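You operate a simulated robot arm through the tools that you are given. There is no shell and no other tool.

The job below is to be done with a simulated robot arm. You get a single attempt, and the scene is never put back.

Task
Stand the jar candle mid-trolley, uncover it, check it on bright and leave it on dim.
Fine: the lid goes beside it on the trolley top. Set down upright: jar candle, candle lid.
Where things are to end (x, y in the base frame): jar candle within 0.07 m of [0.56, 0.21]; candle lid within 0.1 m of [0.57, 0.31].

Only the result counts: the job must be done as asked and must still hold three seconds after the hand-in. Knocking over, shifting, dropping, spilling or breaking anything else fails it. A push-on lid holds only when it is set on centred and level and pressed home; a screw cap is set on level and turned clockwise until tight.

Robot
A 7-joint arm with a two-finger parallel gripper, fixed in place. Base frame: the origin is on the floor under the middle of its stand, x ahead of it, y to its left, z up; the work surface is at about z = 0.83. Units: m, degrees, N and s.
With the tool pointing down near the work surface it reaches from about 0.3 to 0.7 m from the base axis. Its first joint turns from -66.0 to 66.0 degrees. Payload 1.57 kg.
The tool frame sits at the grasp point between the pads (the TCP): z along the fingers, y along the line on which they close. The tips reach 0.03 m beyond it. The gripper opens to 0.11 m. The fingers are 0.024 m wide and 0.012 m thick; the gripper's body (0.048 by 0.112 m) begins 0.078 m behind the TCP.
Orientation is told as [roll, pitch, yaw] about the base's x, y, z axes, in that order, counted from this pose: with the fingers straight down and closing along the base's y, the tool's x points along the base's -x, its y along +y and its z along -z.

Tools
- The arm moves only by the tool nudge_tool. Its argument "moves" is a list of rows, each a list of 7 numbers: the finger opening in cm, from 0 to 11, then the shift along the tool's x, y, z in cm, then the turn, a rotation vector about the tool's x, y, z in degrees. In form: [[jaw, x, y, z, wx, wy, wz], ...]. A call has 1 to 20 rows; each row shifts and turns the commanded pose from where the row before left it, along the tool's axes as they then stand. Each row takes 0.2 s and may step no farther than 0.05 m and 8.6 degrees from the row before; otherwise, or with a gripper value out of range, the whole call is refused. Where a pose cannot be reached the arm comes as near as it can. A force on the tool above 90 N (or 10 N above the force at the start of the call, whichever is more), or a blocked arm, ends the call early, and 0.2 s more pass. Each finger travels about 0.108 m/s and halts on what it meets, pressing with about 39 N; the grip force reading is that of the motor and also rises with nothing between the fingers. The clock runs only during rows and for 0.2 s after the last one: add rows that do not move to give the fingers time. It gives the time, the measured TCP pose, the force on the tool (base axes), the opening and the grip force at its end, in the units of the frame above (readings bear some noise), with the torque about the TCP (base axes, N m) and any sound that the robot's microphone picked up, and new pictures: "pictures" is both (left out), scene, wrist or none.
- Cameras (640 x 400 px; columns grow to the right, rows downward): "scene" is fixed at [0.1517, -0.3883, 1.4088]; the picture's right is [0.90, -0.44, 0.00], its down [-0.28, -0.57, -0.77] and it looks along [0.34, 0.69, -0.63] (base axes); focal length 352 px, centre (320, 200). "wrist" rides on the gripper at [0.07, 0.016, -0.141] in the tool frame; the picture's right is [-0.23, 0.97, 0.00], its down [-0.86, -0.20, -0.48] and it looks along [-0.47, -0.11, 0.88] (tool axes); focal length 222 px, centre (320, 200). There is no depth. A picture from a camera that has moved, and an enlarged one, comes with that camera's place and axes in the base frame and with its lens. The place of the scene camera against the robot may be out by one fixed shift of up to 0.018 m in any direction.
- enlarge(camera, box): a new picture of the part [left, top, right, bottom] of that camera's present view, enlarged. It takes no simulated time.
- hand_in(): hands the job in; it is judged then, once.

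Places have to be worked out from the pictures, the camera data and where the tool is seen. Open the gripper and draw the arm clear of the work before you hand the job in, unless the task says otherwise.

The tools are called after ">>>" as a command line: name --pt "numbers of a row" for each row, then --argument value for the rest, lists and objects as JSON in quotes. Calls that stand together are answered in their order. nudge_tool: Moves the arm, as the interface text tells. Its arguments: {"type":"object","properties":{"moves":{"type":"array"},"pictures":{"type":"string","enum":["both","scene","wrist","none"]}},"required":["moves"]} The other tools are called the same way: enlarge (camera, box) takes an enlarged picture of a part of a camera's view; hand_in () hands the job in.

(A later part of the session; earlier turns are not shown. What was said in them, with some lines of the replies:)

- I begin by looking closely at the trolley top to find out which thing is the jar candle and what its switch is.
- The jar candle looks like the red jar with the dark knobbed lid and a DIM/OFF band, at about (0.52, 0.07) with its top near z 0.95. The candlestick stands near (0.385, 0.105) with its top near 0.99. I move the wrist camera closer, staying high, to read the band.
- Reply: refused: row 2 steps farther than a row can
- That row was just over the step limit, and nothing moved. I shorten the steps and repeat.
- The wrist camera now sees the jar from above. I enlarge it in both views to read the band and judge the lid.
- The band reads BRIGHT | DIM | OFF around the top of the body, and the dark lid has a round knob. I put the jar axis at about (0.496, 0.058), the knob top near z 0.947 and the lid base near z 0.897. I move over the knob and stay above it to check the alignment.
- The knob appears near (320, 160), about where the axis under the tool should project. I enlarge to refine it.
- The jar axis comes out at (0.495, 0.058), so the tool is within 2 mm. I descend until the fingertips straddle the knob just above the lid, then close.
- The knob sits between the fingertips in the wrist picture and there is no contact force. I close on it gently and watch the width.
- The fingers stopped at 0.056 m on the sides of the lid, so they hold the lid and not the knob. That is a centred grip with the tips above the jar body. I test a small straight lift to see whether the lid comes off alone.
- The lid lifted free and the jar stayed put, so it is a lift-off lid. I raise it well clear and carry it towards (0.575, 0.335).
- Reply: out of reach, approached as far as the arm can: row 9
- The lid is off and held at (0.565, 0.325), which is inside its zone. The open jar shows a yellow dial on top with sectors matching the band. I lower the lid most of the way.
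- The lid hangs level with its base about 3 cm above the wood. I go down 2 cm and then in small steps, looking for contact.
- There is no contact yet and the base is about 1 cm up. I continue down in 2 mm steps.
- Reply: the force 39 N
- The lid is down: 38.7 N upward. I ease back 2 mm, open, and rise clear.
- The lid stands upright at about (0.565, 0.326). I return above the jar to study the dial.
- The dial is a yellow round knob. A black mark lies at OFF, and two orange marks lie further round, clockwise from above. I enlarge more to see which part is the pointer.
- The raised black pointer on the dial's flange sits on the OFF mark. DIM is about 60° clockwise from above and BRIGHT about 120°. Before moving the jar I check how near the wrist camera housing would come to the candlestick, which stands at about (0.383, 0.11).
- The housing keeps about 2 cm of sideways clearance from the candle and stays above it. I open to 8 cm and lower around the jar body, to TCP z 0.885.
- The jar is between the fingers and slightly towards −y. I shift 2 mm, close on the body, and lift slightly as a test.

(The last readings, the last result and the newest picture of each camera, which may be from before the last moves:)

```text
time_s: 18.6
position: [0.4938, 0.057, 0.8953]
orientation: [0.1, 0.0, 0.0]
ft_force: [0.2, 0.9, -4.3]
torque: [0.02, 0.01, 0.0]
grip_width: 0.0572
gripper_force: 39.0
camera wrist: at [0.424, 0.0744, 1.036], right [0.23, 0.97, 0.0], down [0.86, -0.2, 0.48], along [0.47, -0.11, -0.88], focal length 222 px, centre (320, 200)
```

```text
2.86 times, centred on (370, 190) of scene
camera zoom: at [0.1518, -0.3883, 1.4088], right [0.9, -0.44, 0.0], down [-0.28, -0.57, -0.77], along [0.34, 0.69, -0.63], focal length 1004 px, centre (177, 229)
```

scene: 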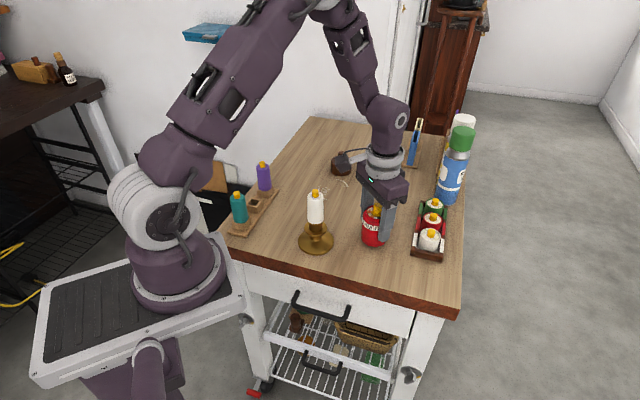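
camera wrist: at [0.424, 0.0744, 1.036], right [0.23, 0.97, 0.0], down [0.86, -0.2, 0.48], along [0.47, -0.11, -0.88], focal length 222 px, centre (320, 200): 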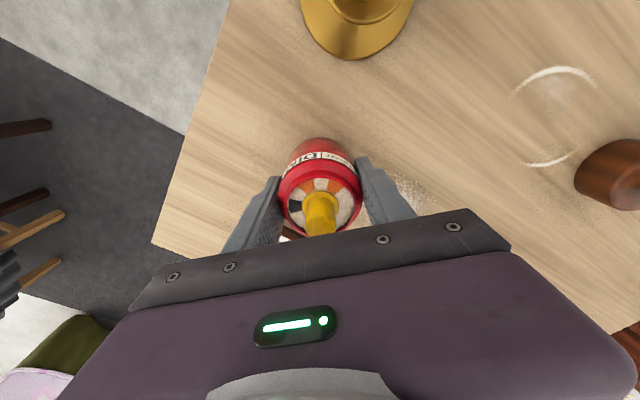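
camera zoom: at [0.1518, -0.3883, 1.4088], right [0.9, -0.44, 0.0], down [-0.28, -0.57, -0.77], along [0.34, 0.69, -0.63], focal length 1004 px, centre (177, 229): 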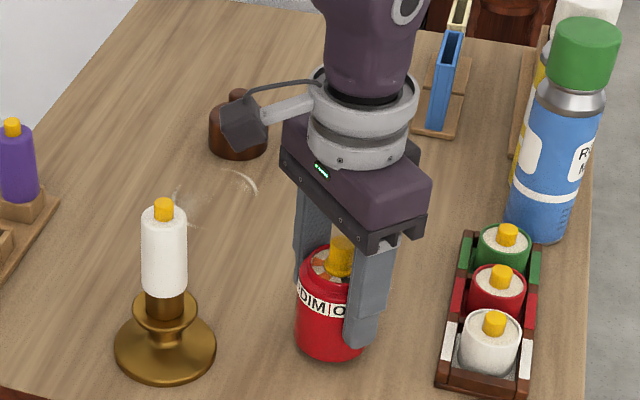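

The jar is held firmly: width 0.057, about 4 N of weight, hanging level. I lift another 3 cm, carry it to about (0.556, 0.20) and lower most of the way.

>>> nudge_tool --pt "4 0 0 -3 0 0 0" --pt "4 -1.5 3.6 0 0 0 0" --pt "4 -1.5 3.6 0 0 0 0" --pt "4 -1.6 3.6 0 0 0 0" --pt "4 -1.6 3.6 0 0 0 0" --pt "4 0 0 0 0 0 0" --pt "4 0 0 1.5 0 0 0" --pt "4 0 0 1.5 0 0 0" --pt "4 0 0 0.5 0 0 0" --pt "4 0 0 0 0 0 0"

>>> enlarge --camera "scene" --box '[310, 100, 430, 220]'

```text
time_s: 20.8
position: [0.5564, 0.2011, 0.8896]
orientation: [-0.1, 0.0, 0.0]
ft_force: [0.2, -0.9, -4.4]
torque: [-0.02, 0.0, -0.02]
grip_width: 0.0569
gripper_force: 38.7
camera wrist: at [0.4862, 0.2183, 1.0311], right [0.23, 0.97, 0.0], down [0.86, -0.2, 0.48], along [0.47, -0.11, -0.88], focal length 222 px, centre (320, 200)
```

scene: 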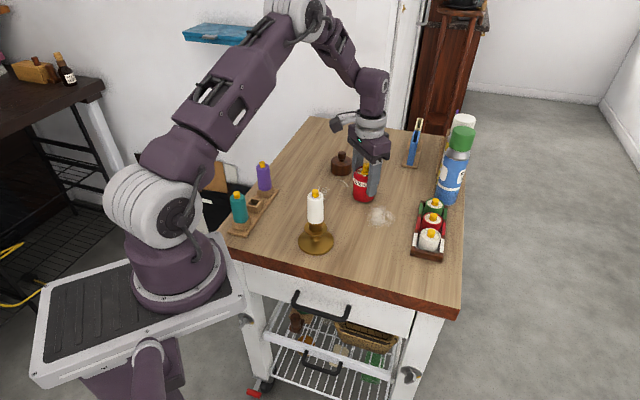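
wrist: 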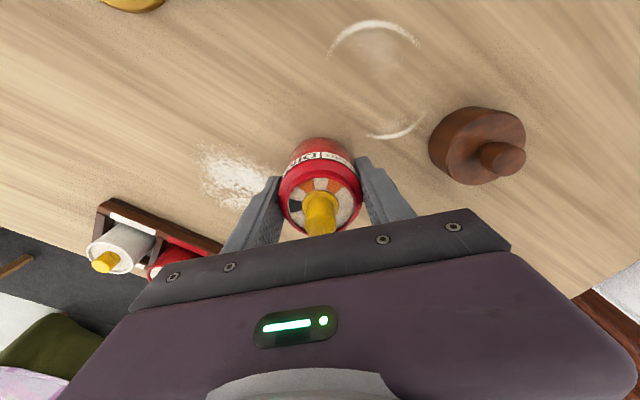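

```text
3.33 times, centred on (370, 160) of scene
camera zoom: at [0.1518, -0.3883, 1.4088], right [0.9, -0.44, 0.0], down [-0.28, -0.57, -0.77], along [0.34, 0.69, -0.63], focal length 1172 px, centre (153, 333)
```

zoom: 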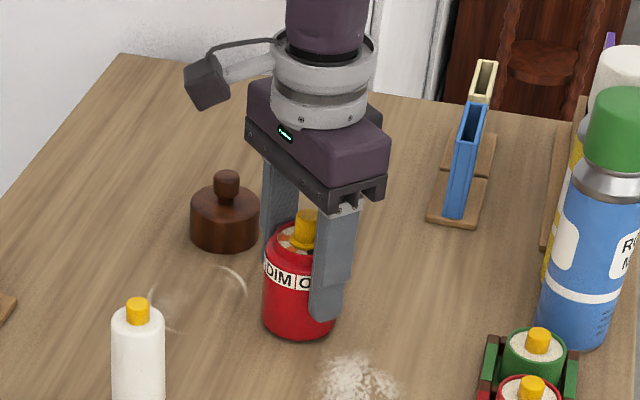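

The jar hangs about 5 mm above the wood at (0.556, 0.201), clear of the lid. I set it down in small steps.

>>> nudge_tool --pt "4 0 0 0.2 0 0 0" --pt "4 0 0 0.2 0 0 0" --pt "4 0 0 0.1 0 0 0" --pt "4 0 0 0 0 0 0" --pictures "none"

```text
time_s: 21.8
position: [0.5571, 0.2008, 0.8855]
orientation: [0.1, 0.0, 0.0]
ft_force: [-7.0, -1.5, 25.3]
torque: [-0.15, 0.04, -0.29]
grip_width: 0.0572
gripper_force: 39.4
```

The jar is on the wood with 25 N of contact. I relieve the load, open and rise above it to look at the dial.

>>> nudge_tool --pt "4 0 0 -0.1 0 0 0" --pt "4 0 0 0 0 0 0" --pt "7 0 0 0 0 0 0" --pt "8 0 0 0 0 0 0" --pt "8 0 0 0 0 0 0" --pt "8 0 0 -3 0 0 0" --pt "8 0 0 -4 0 0 0" --pt "8 0 0 -4 0 0 0" --pt "8 0 0 0 0 0 0"

>>> enlarge --camera "wrist" --box '[280, 110, 360, 190]'

>>> enlarge --camera "scene" --box '[320, 130, 400, 210]'

```text
time_s: 23.8
position: [0.5551, 0.2014, 0.9957]
orientation: [0.0, 0.0, 0.0]
ft_force: [0.1, 0.6, 0.4]
torque: [0.0, 0.01, 0.0]
grip_width: 0.08
gripper_force: 0.1
camera wrist: at [0.4857, 0.2179, 1.1371], right [0.23, 0.97, 0.0], down [0.86, -0.2, 0.48], along [0.47, -0.11, -0.88], focal length 222 px, centre (320, 200)
```

scene: 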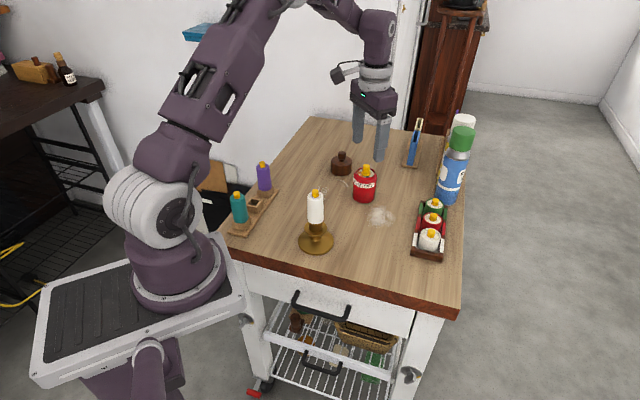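
wrist: 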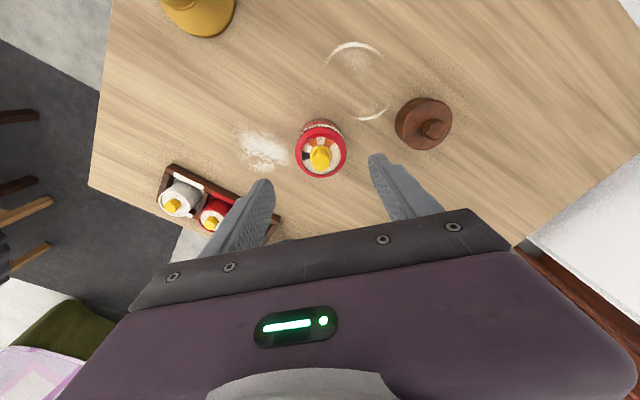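

```text
5.00 times, centred on (320, 150) of wrist
camera zoom: at [0.4857, 0.2179, 1.1371], right [0.23, 0.97, 0.0], down [0.86, -0.2, 0.48], along [0.47, -0.11, -0.88], focal length 1111 px, centre (320, 450)
```

zoom: 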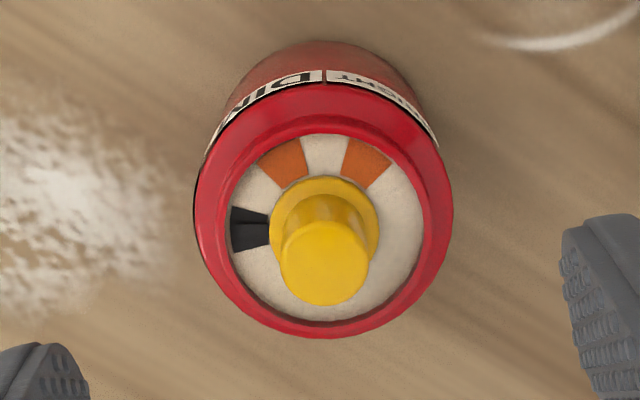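

```text
5.00 times, centred on (360, 170) of scene
camera zoom: at [0.1517, -0.3884, 1.4088], right [0.9, -0.44, 0.0], down [-0.28, -0.57, -0.77], along [0.34, 0.69, -0.63], focal length 1758 px, centre (120, 350)
```

zoom: 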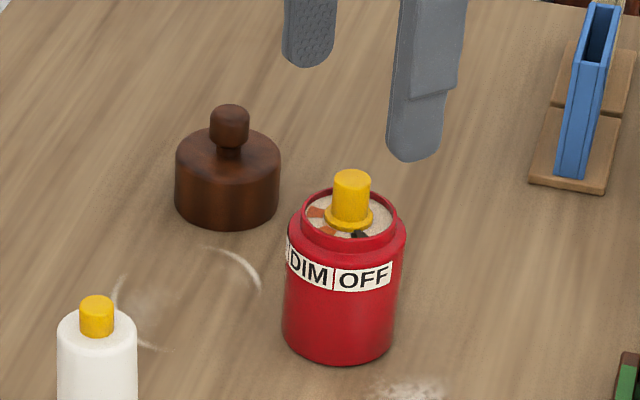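

The jar stands at about (0.557, 0.202) with the pointer on OFF. Its dial top is near z 0.926, the rim near 0.904 and the dial about 18 mm across. To have room to turn clockwise I first yaw the tool about 60° counter-clockwise at this height, centring on the dial.

>>> nudge_tool --pt "8 -0.2 0 0 0 0 0" --pt "8 0 0 0 0 0 -8.5" --pt "8 0 0 0 0 0 -8.5" --pt "8 0 0 0 0 0 -8.5" --pt "8 0 0 0 0 0 -8.5" --pt "8 0 0 0 0 0 -8.5" --pt "8 0 0 0 0 0 -8.5" --pt "8 0 0 0 0 0 -8.5" --pt "8 0 0 0 0 0 0" --pt "8 0 0 0 0 0 0"

>>> enlarge --camera "wrist" --box '[260, 100, 380, 220]'

```text
time_s: 26.0
position: [0.5584, 0.2014, 0.9956]
orientation: [0.0, 0.0, 59.7]
ft_force: [-0.1, 0.1, -0.7]
torque: [-0.02, 0.04, -0.02]
grip_width: 0.0802
gripper_force: 0.1
camera wrist: at [0.5089, 0.1502, 1.137], right [-0.72, 0.69, 0.0], down [0.61, 0.64, 0.48], along [0.33, 0.35, -0.88], focal length 222 px, centre (320, 200)
```

scene: 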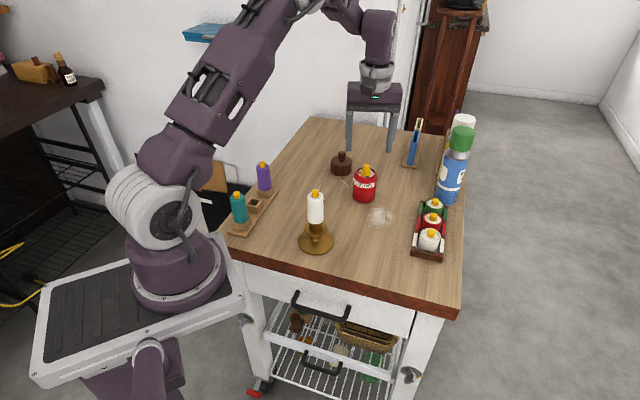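
wrist: 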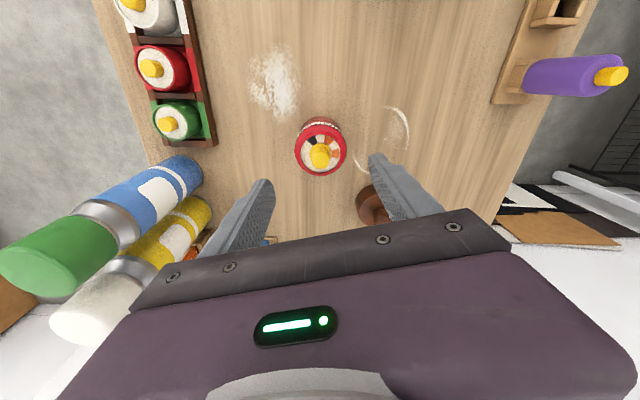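

```text
3.33 times, centred on (320, 160) of wrist
camera zoom: at [0.5089, 0.1502, 1.137], right [-0.72, 0.69, 0.0], down [0.61, 0.64, 0.48], along [0.33, 0.35, -0.88], focal length 740 px, centre (320, 333)
```

zoom: 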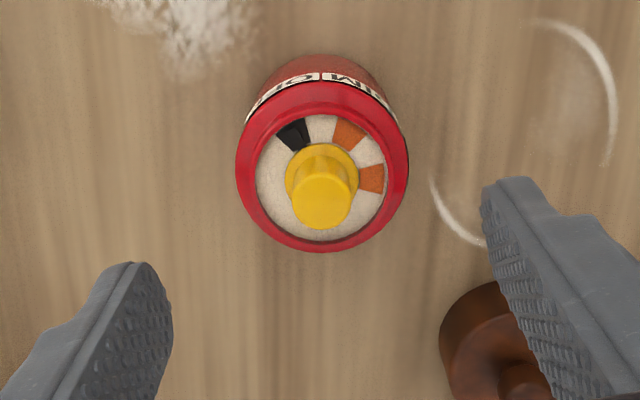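

The dial is centred within about 1.5 mm. I descend so the tips sit just above the rim and close on the yellow dial.

>>> nudge_tool --pt "8 0 0.1 2.5 0 0 0" --pt "6 0 0 2.2 0 0 0" --pt "5 0 0 1.0 0 0 0" --pt "5 0 0 0 0 0 0"

>>> enlarge --camera "wrist" --box '[260, 100, 380, 220]'

>>> enlarge --camera "scene" --box '[320, 130, 400, 210]'

```text
time_s: 27.0
position: [0.5568, 0.2019, 0.9393]
orientation: [0.0, 0.0, 59.5]
ft_force: [-0.1, 0.4, 0.5]
torque: [-0.01, 0.02, 0.0]
grip_width: 0.0503
gripper_force: 0.0
camera wrist: at [0.508, 0.1507, 1.0796], right [-0.72, 0.69, 0.0], down [0.61, 0.64, 0.48], along [0.33, 0.35, -0.88], focal length 222 px, centre (320, 200)
```

scene: 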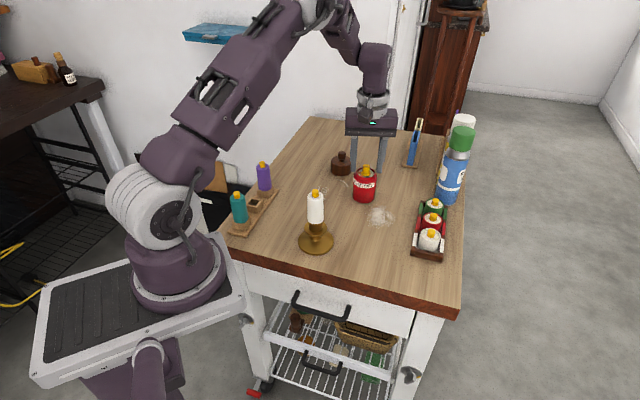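
wrist: 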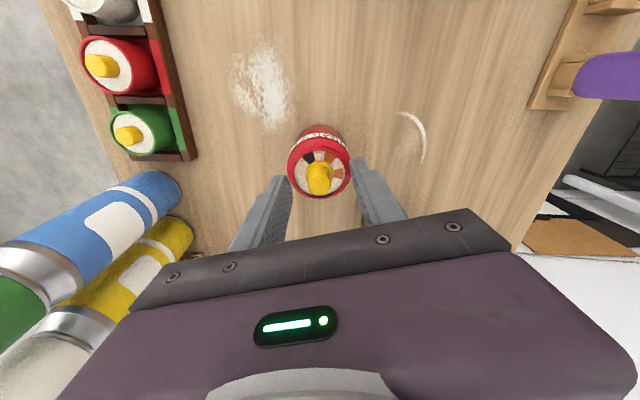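

```text
3.33 times, centred on (320, 160) of wrist
camera zoom: at [0.508, 0.1507, 1.0796], right [-0.72, 0.69, 0.0], down [0.61, 0.64, 0.48], along [0.33, 0.35, -0.88], focal length 740 px, centre (320, 333)
```

zoom: 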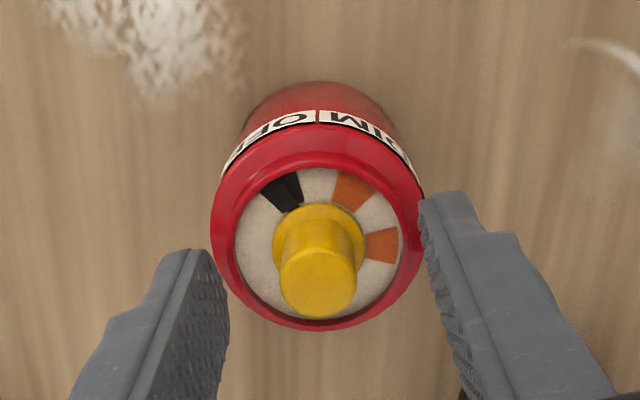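

```text
5.00 times, centred on (360, 170) of scene
camera zoom: at [0.1517, -0.3883, 1.4088], right [0.9, -0.44, 0.0], down [-0.28, -0.57, -0.77], along [0.34, 0.69, -0.63], focal length 1758 px, centre (120, 350)
```

zoom: 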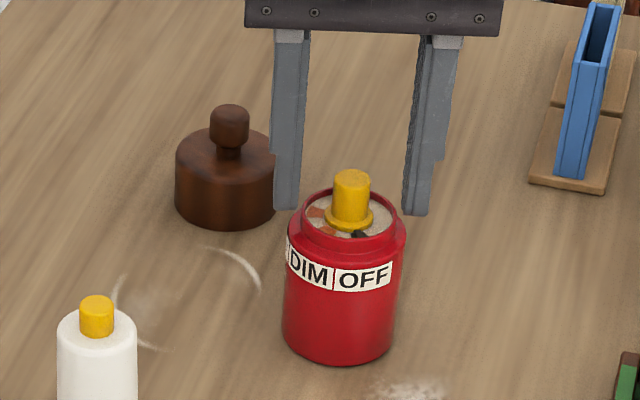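

The tips look level with the rim, so closing here could touch it. I raise 6 mm, which still overlaps the dial by more than 1 cm, and then close.

>>> nudge_tool --pt "5 0 0 -0.6 0 0 0" --pt "4 0 0 0 0 0 0" --pt "2.5 0 0 0 0 0 0" --pt "1.0 0 0 0 0 0 0" --pt "1.0 0 0 0 0 0 0" --pt "1.0 0 0 0 0 0 0"

>>> enlarge --camera "wrist" --box '[260, 100, 380, 220]'

>>> enlarge --camera "scene" --box '[320, 130, 400, 210]'

```text
time_s: 28.4
position: [0.5565, 0.2, 0.9461]
orientation: [0.0, 0.0, 59.4]
ft_force: [1.4, -0.8, 0.1]
torque: [-0.05, -0.11, 0.0]
grip_width: 0.0168
gripper_force: 32.1
camera wrist: at [0.5082, 0.1506, 1.086], right [-0.72, 0.69, 0.0], down [0.61, 0.64, 0.48], along [0.33, 0.35, -0.88], focal length 222 px, centre (320, 200)
```

scene: 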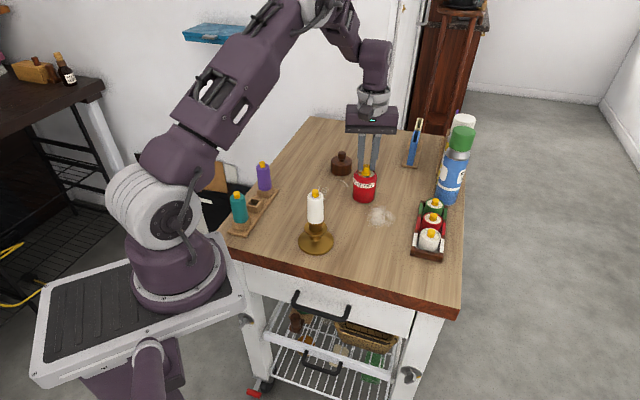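
wrist: 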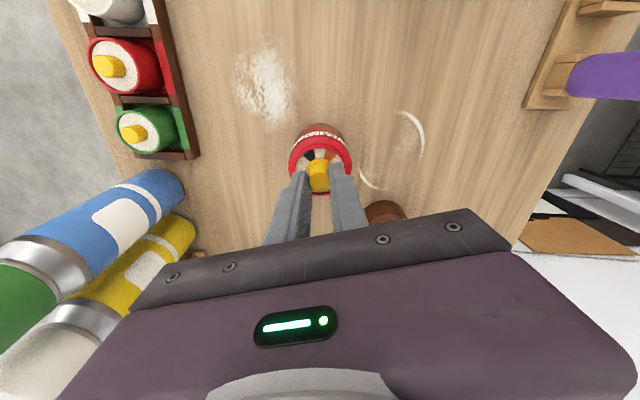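

```text
3.33 times, centred on (320, 160) of wrist
camera zoom: at [0.5082, 0.1506, 1.086], right [-0.72, 0.69, 0.0], down [0.61, 0.64, 0.48], along [0.33, 0.35, -0.88], focal length 740 px, centre (320, 333)
```

zoom: 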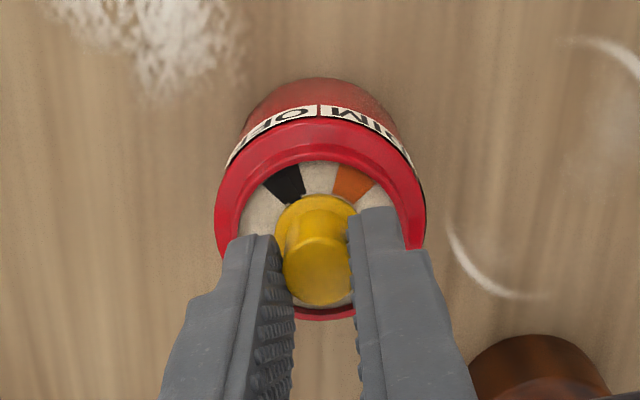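

```text
5.00 times, centred on (360, 170) of scene
camera zoom: at [0.1518, -0.3884, 1.4088], right [0.9, -0.44, 0.0], down [-0.28, -0.57, -0.77], along [0.34, 0.69, -0.63], focal length 1758 px, centre (120, 350)
```

zoom: 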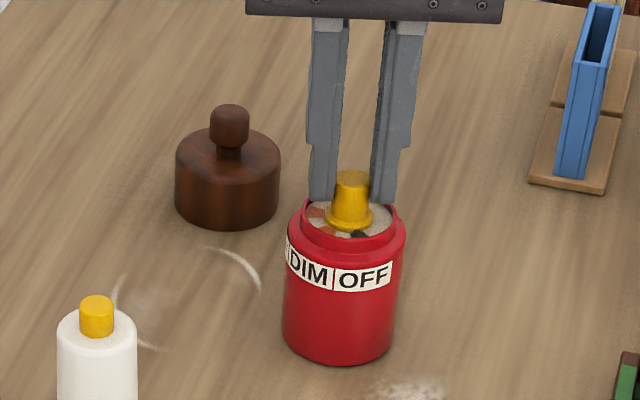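

The dial is gripped at 0.0168 m. I turn about 25° clockwise as a trial, to see whether the dial or the whole jar turns.

>>> nudge_tool --pt "1.0 0 0 0 0 0 5" --pt "1.0 0 0 0 0 0 7" --pt "1.0 0 0 0 0 0 7" --pt "1.0 0 0 0 0 0 6" --pt "1.0 0 0 0 0 0 0"

>>> enlarge --camera "wrist" --box '[260, 100, 380, 220]'

>>> enlarge --camera "scene" --box '[320, 130, 400, 210]'

```text
time_s: 29.6
position: [0.5573, 0.2017, 0.9444]
orientation: [0.0, 0.0, 34.4]
ft_force: [0.1, -2.9, 2.4]
torque: [-0.13, -0.02, 0.03]
grip_width: 0.0167
gripper_force: 31.6
camera wrist: at [0.4908, 0.1765, 1.086], right [-0.36, 0.93, 0.0], down [0.82, 0.32, 0.48], along [0.45, 0.17, -0.88], focal length 222 px, centre (320, 200)
```

scene: 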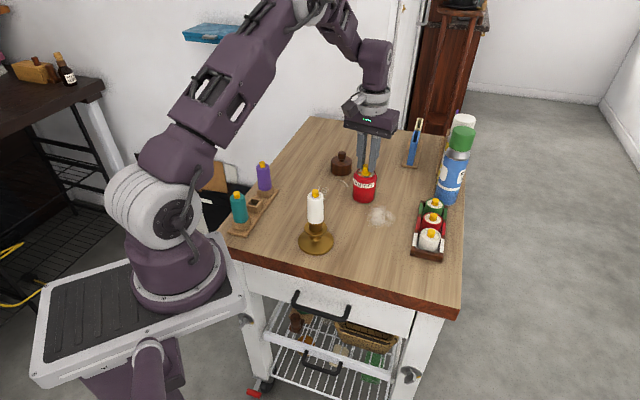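
wrist: 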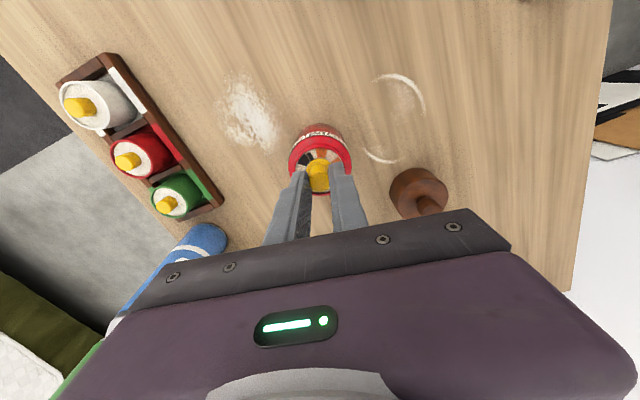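

```text
3.33 times, centred on (320, 160) of wrist
camera zoom: at [0.4908, 0.1765, 1.086], right [-0.36, 0.93, 0.0], down [0.82, 0.32, 0.48], along [0.45, 0.17, -0.88], focal length 740 px, centre (320, 333)
```

zoom: 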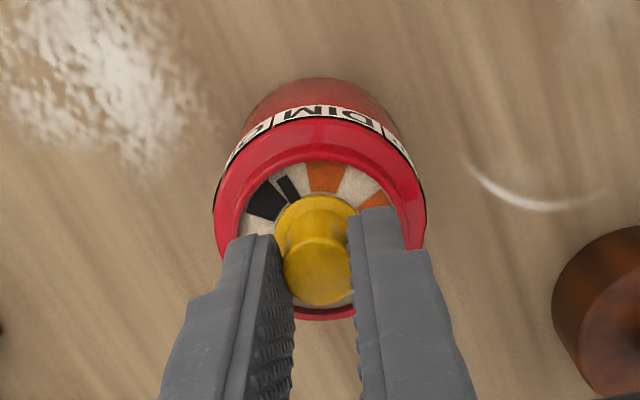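

```text
5.00 times, centred on (360, 170) of scene
camera zoom: at [0.1517, -0.3884, 1.4088], right [0.9, -0.44, 0.0], down [-0.28, -0.57, -0.77], along [0.34, 0.69, -0.63], focal length 1758 px, centre (120, 350)
```

zoom: 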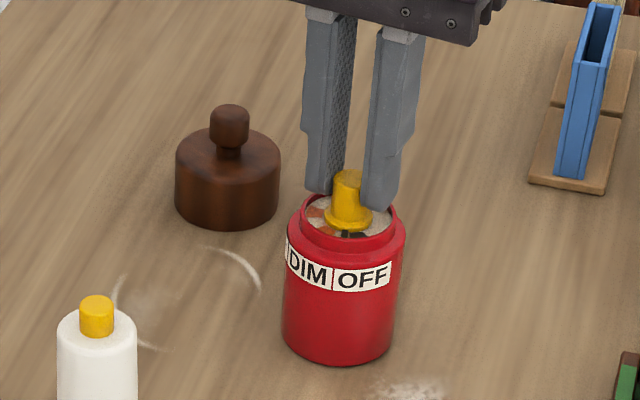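

The dial turns and the jar stays still. I continue about 34° further, to the DIM mark, and check the pointer.

>>> nudge_tool --pt "1.0 0 0 0 0 0 8.5" --pt "1.0 0 0 0 0 0 8.5" --pt "1.0 0 0 0 0 0 8.5" --pt "1.0 0 0 0 0 0 8.5" --pt "1.0 0 0 0 0 0 0"

>>> enlarge --camera "wrist" --box '[260, 100, 380, 220]'

>>> enlarge --camera "scene" --box '[320, 130, 400, 210]'

```text
time_s: 30.8
position: [0.5576, 0.201, 0.9448]
orientation: [0.1, 0.0, 0.5]
ft_force: [0.4, -0.3, -0.3]
torque: [-0.09, -0.02, -0.01]
grip_width: 0.017
gripper_force: 31.4
camera wrist: at [0.4877, 0.2184, 1.0861], right [0.22, 0.98, 0.0], down [0.86, -0.19, 0.48], along [0.47, -0.11, -0.88], focal length 222 px, centre (320, 200)
```

scene: 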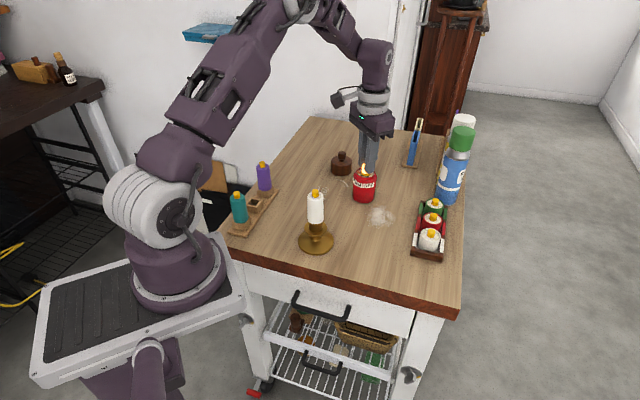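
wrist: 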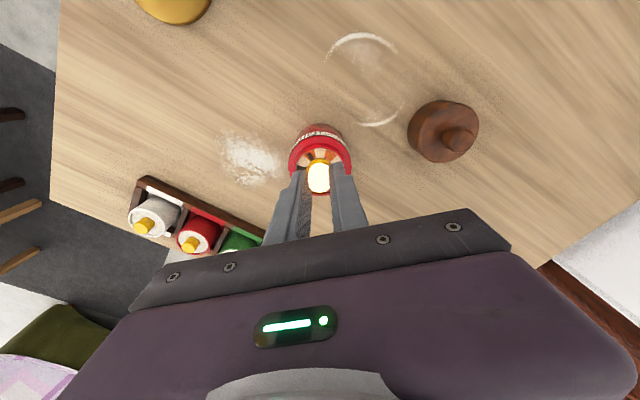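

```text
3.33 times, centred on (320, 160) of wrist
camera zoom: at [0.4877, 0.2184, 1.0861], right [0.22, 0.98, 0.0], down [0.86, -0.19, 0.48], along [0.47, -0.11, -0.88], focal length 740 px, centre (320, 333)
```

zoom: 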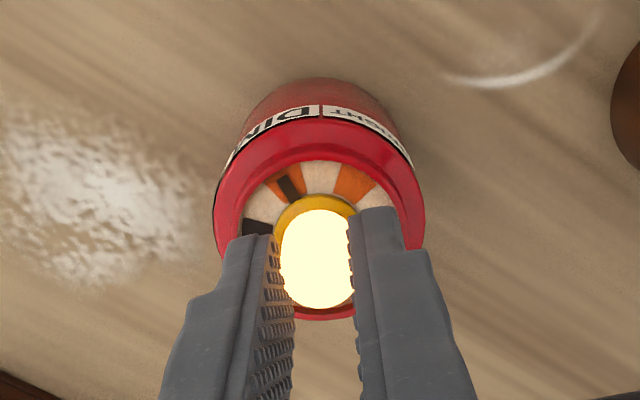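

```text
5.00 times, centred on (360, 170) of scene
camera zoom: at [0.1517, -0.3884, 1.4088], right [0.9, -0.44, 0.0], down [-0.28, -0.57, -0.77], along [0.34, 0.69, -0.63], focal length 1758 px, centre (120, 350)
```

zoom: 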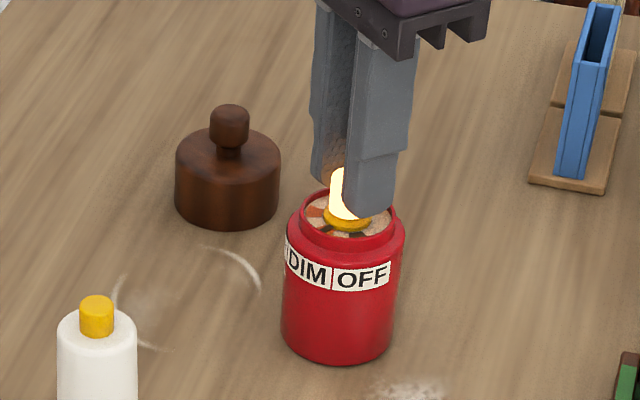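

The pointer is on DIM and the candle is lit, with tool yaw about 0.5. I continue 60° clockwise to BRIGHT.

>>> nudge_tool --pt "1.0 0 0 0 0 0 8.5" --pt "1.0 0 0 0 0 0 8.5" --pt "1.0 0 0 0 0 0 8.5" --pt "1.0 0 0 0 0 0 8.5" --pt "1.0 0 0 0 0 0 8.5" --pt "1.0 0 0 0 0 0 8.5" --pt "1.0 0 0 0 0 0 8.5" --pt "1.0 0 0 0 0 0 0" --pt "1.0 0 0 0 0 0 0"

>>> enlarge --camera "wrist" --box '[260, 100, 380, 220]'

>>> enlarge --camera "scene" --box '[320, 130, 400, 210]'

```text
time_s: 32.8
position: [0.5576, 0.2012, 0.946]
orientation: [-0.1, 0.0, -59.1]
ft_force: [-0.7, -0.3, 0.2]
torque: [-0.03, 0.03, 0.0]
grip_width: 0.017
gripper_force: 32.4
camera wrist: at [0.5357, 0.2707, 1.0861], right [0.95, 0.31, 0.0], down [0.27, -0.84, 0.48], along [0.15, -0.46, -0.88], focal length 222 px, centre (320, 200)
```

scene: 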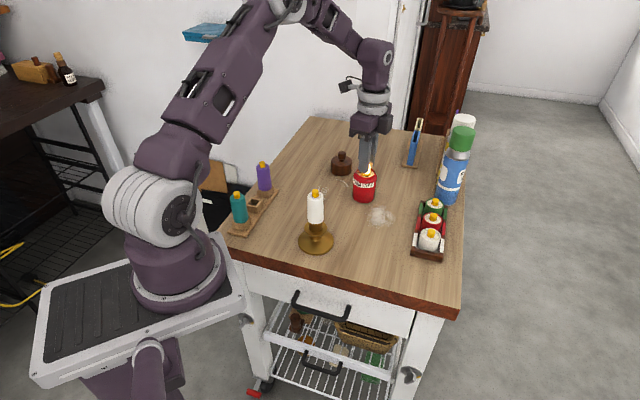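
wrist: 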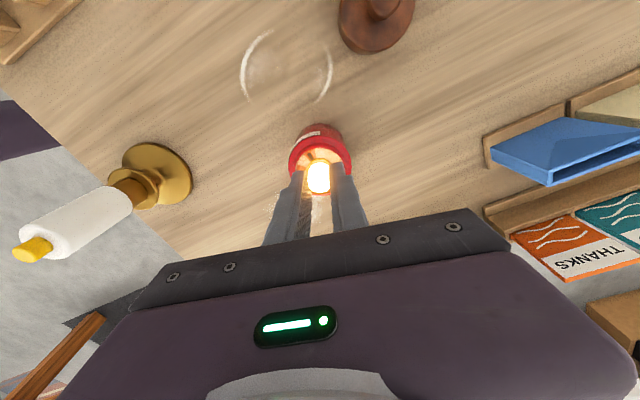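

```text
3.33 times, centred on (320, 160) of wrist
camera zoom: at [0.5357, 0.2707, 1.0861], right [0.95, 0.31, 0.0], down [0.27, -0.84, 0.48], along [0.15, -0.46, -0.88], focal length 740 px, centre (320, 333)
```

zoom: 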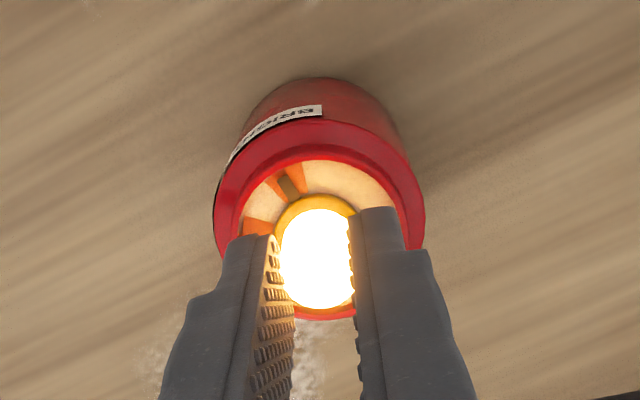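

```text
5.00 times, centred on (360, 170) of scene
camera zoom: at [0.1517, -0.3883, 1.4088], right [0.9, -0.44, 0.0], down [-0.28, -0.57, -0.77], along [0.34, 0.69, -0.63], focal length 1758 px, centre (120, 350)
```

zoom: 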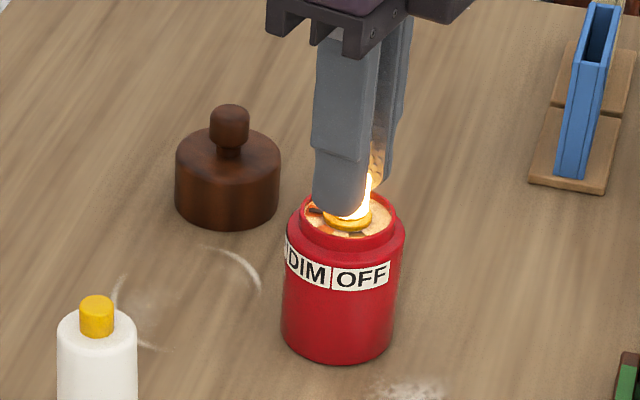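

The pointer is on the second orange mark and the glow is clearly stronger, so this is BRIGHT. I hold briefly and then turn back 59.5° to DIM.

>>> nudge_tool --pt "1.0 0 0 0 0 0 0" --pt "1.0 0 0 0 0 0 0" --pt "1.0 0 0 0 0 0 0" --pt "1.0 0 0 0 0 0 -8.5" --pt "1.0 0 0 0 0 0 -8.5" --pt "1.0 0 0 0 0 0 -8.5" --pt "1.0 0 0 0 0 0 -8.5" --pt "1.0 0 0 0 0 0 -8.5" --pt "1.0 0 0 0 0 0 -8.5" --pt "1.0 0 0 0 0 0 -8.5" --pt "1.0 0 0 0 0 0 0" --pt "1.0 0 0 0 0 0 0"

>>> enlarge --camera "wrist" --box '[260, 100, 380, 220]'

>>> enlarge --camera "scene" --box '[320, 130, 400, 210]'

```text
time_s: 35.4
position: [0.5578, 0.2004, 0.945]
orientation: [-0.1, -0.1, 0.7]
ft_force: [-2.3, -2.0, 2.3]
torque: [-0.1, 0.1, -0.01]
grip_width: 0.0168
gripper_force: 31.8
camera wrist: at [0.4876, 0.2183, 1.0862], right [0.22, 0.98, 0.0], down [0.86, -0.19, 0.48], along [0.47, -0.1, -0.88], focal length 222 px, centre (320, 200)
```

scene: 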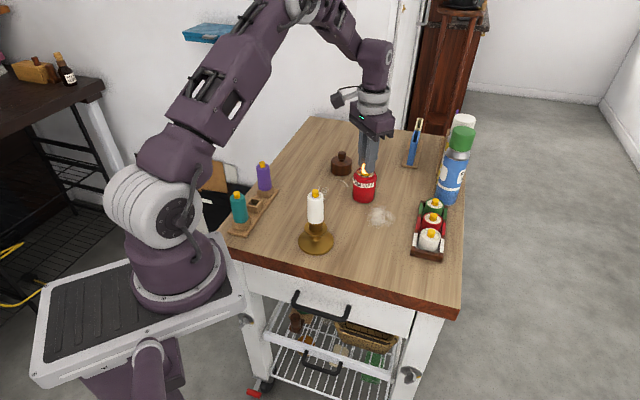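
wrist: 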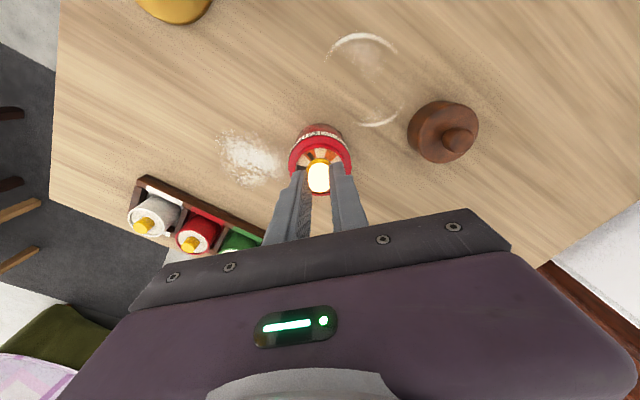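

```text
3.33 times, centred on (320, 160) of wrist
camera zoom: at [0.4876, 0.2183, 1.0862], right [0.22, 0.98, 0.0], down [0.86, -0.19, 0.48], along [0.47, -0.1, -0.88], focal length 740 px, centre (320, 333)
```

zoom: 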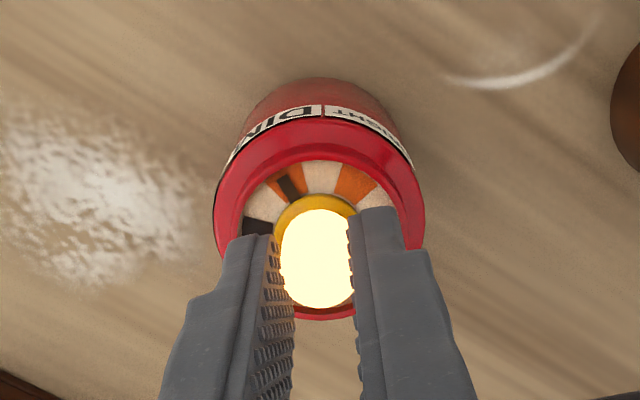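

```text
5.00 times, centred on (360, 170) of scene
camera zoom: at [0.1516, -0.3884, 1.4089], right [0.9, -0.44, 0.0], down [-0.28, -0.57, -0.77], along [0.34, 0.69, -0.63], focal length 1758 px, centre (120, 350)
```

zoom: 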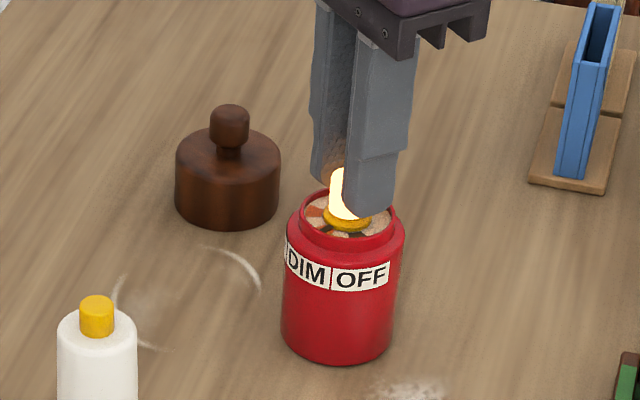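

The pointer is back on the DIM mark with the dimmer glow, and the jar has not turned. I open and rise straight up.

>>> nudge_tool --pt "3 0 0 0 0 0 0" --pt "5 0 0 0 0 0 0" --pt "5 0 0 0 0 0 0" --pt "6 0 0 -2 0 0 0" --pt "8 0 0 -4 0 0 0" --pt "8 0 0 -4 0 0 0" --pt "8 0 0 0 0 0 0"

>>> enlarge --camera "wrist" --box '[270, 90, 370, 190]'

>>> enlarge --camera "scene" --box '[320, 130, 400, 210]'

```text
time_s: 37.0
position: [0.5581, 0.2003, 1.0441]
orientation: [0.0, 0.0, 0.5]
ft_force: [-0.5, 0.2, 0.3]
torque: [-0.03, -0.01, 0.01]
grip_width: 0.0801
gripper_force: 0.1
camera wrist: at [0.4878, 0.2178, 1.1853], right [0.22, 0.98, 0.0], down [0.86, -0.19, 0.48], along [0.47, -0.1, -0.88], focal length 222 px, centre (320, 200)
```

scene: 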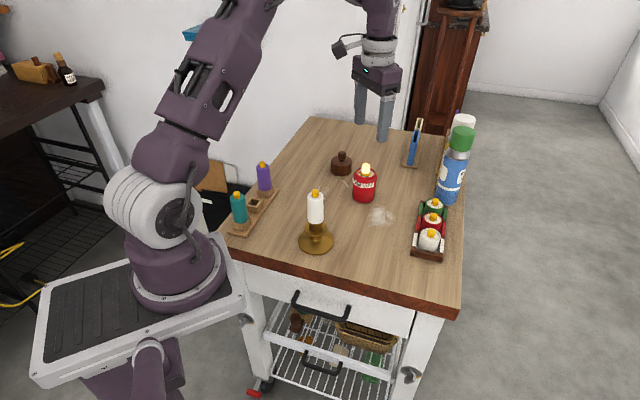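
wrist: 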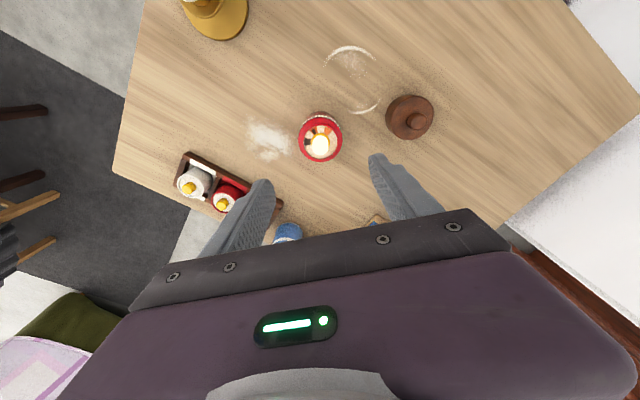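

```text
4.00 times, centred on (320, 140) of wrist
camera zoom: at [0.4878, 0.2178, 1.1853], right [0.22, 0.98, 0.0], down [0.86, -0.19, 0.48], along [0.47, -0.1, -0.88], focal length 888 px, centre (320, 440)
```

zoom: 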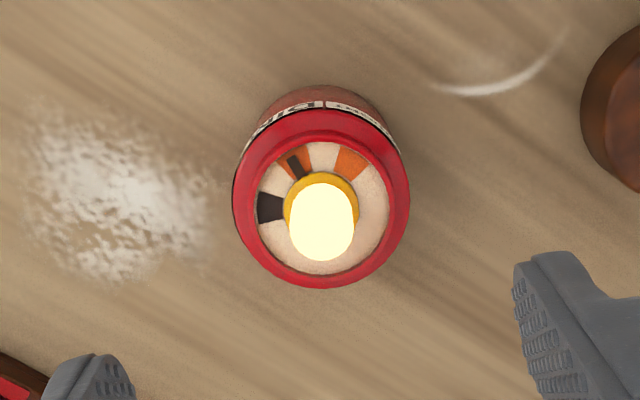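

```text
5.00 times, centred on (360, 170) of scene
camera zoom: at [0.1517, -0.3884, 1.4088], right [0.9, -0.44, 0.0], down [-0.28, -0.57, -0.77], along [0.34, 0.69, -0.63], focal length 1758 px, centre (120, 350)
```

zoom: 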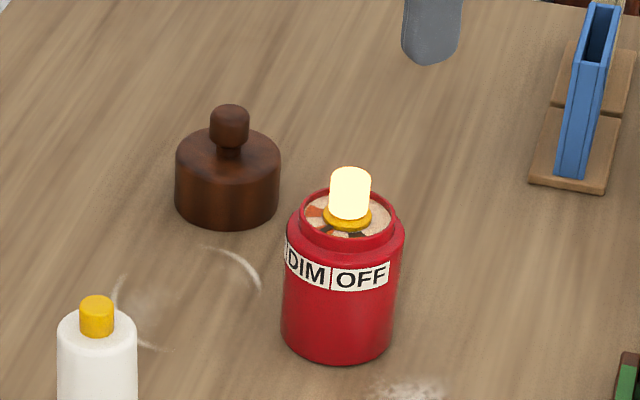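

The pointer rests on DIM and the candle glows. The jar stands at about (0.557, 0.202) and the lid at about (0.563, 0.328), both inside their zones. I raise the arm and draw it back clear.

>>> nudge_tool --pt "8 0 0 -4 0 0 0" --pt "8 0 0 -4 0 0 0" --pt "8 0 0 -3 0 0 0" --pt "8 4 -2 0 0 0 0" --pt "8 4 -2 0 0 0 0" --pt "8 4 -2 0 0 0 0" --pt "8 4 -2 0 0 0 0" --pt "8 4 -2 0 0 0 0" --pt "8 0 0 0 0 0 0" --pt "8 0 0 0 0 0 0"

>>> enlarge --camera "scene" --box '[220, 110, 480, 270]'

>>> enlarge --camera "scene" --box '[320, 130, 400, 210]'

```text
time_s: 39.2
position: [0.3579, 0.0984, 1.1533]
orientation: [0.0, 0.0, 0.5]
ft_force: [0.2, 0.0, 0.3]
torque: [-0.02, 0.03, 0.01]
grip_width: 0.0799
gripper_force: 0.1
camera wrist: at [0.2884, 0.1154, 1.2957], right [0.22, 0.98, 0.0], down [0.86, -0.19, 0.48], along [0.47, -0.1, -0.88], focal length 222 px, centre (320, 200)
```

scene: 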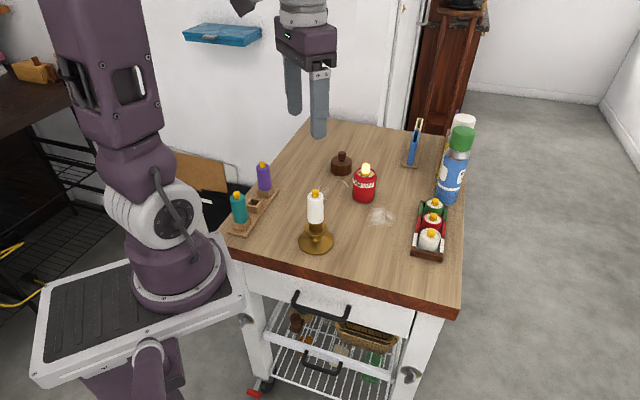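
wrist: 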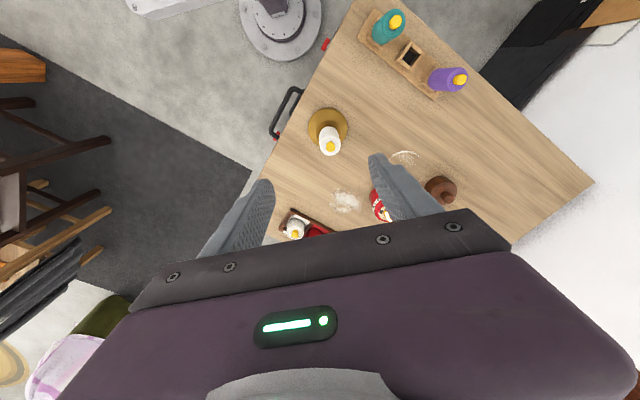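

```text
2.46 times, centred on (350, 190) of scene
camera zoom: at [0.1517, -0.3884, 1.4088], right [0.9, -0.44, 0.0], down [-0.28, -0.57, -0.77], along [0.34, 0.69, -0.63], focal length 865 px, centre (246, 225)
```

zoom: 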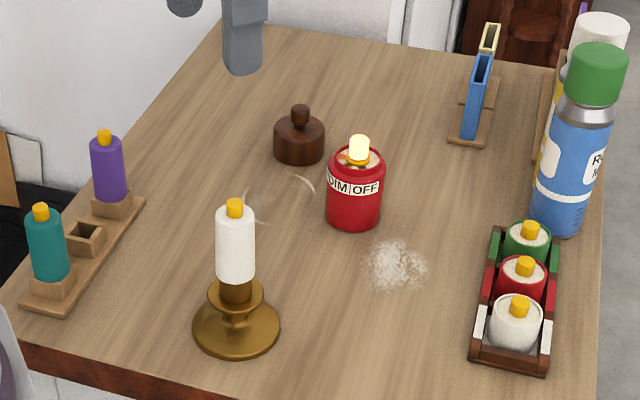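

```text
5.00 times, centred on (360, 170) of scene
camera zoom: at [0.1517, -0.3884, 1.4088], right [0.9, -0.44, 0.0], down [-0.28, -0.57, -0.77], along [0.34, 0.69, -0.63], focal length 1758 px, centre (120, 350)
```

zoom: 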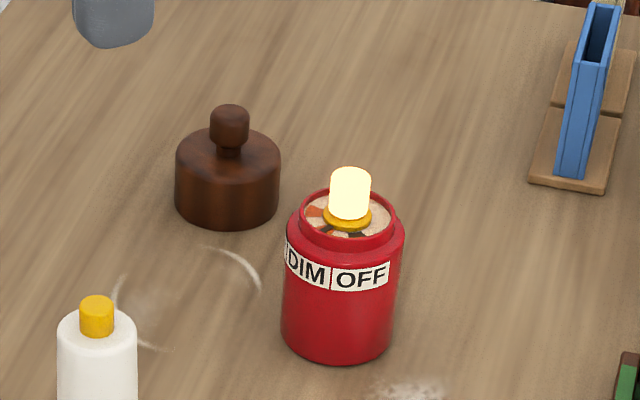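

The arm is clear with the gripper open and everything else on the trolley is where it was. The jar stands upright mid-trolley, lit on DIM after being checked on BRIGHT, with the lid upright beside it. I hand the job in.

>>> hand_in

```text
The job is handed in.
```

I've handed the job in. The jar candle is standing mid-trolley with its lid off. I turned it to bright, where the glow was clearly stronger, then back to dim, and it was still lit on dim in the last pictures.

| Item | Final place (x, y) | Distance from target | Allowed |
|---|---|---|---|
| Jar candle | about (0.557, 0.202), upright | about 0.01 m | 0.07 m |
| Candle lid | about (0.563, 0.328), upright on the trolley top | about 0.02 m | 0.1 m |

I took the lid off before moving the jar, rather than after as your wording has it. This left a clear grip on the jar body for the move.

In the last pictures nothing else on the trolley had moved or fallen. The arm was drawn back with the gripper open before the hand-in.
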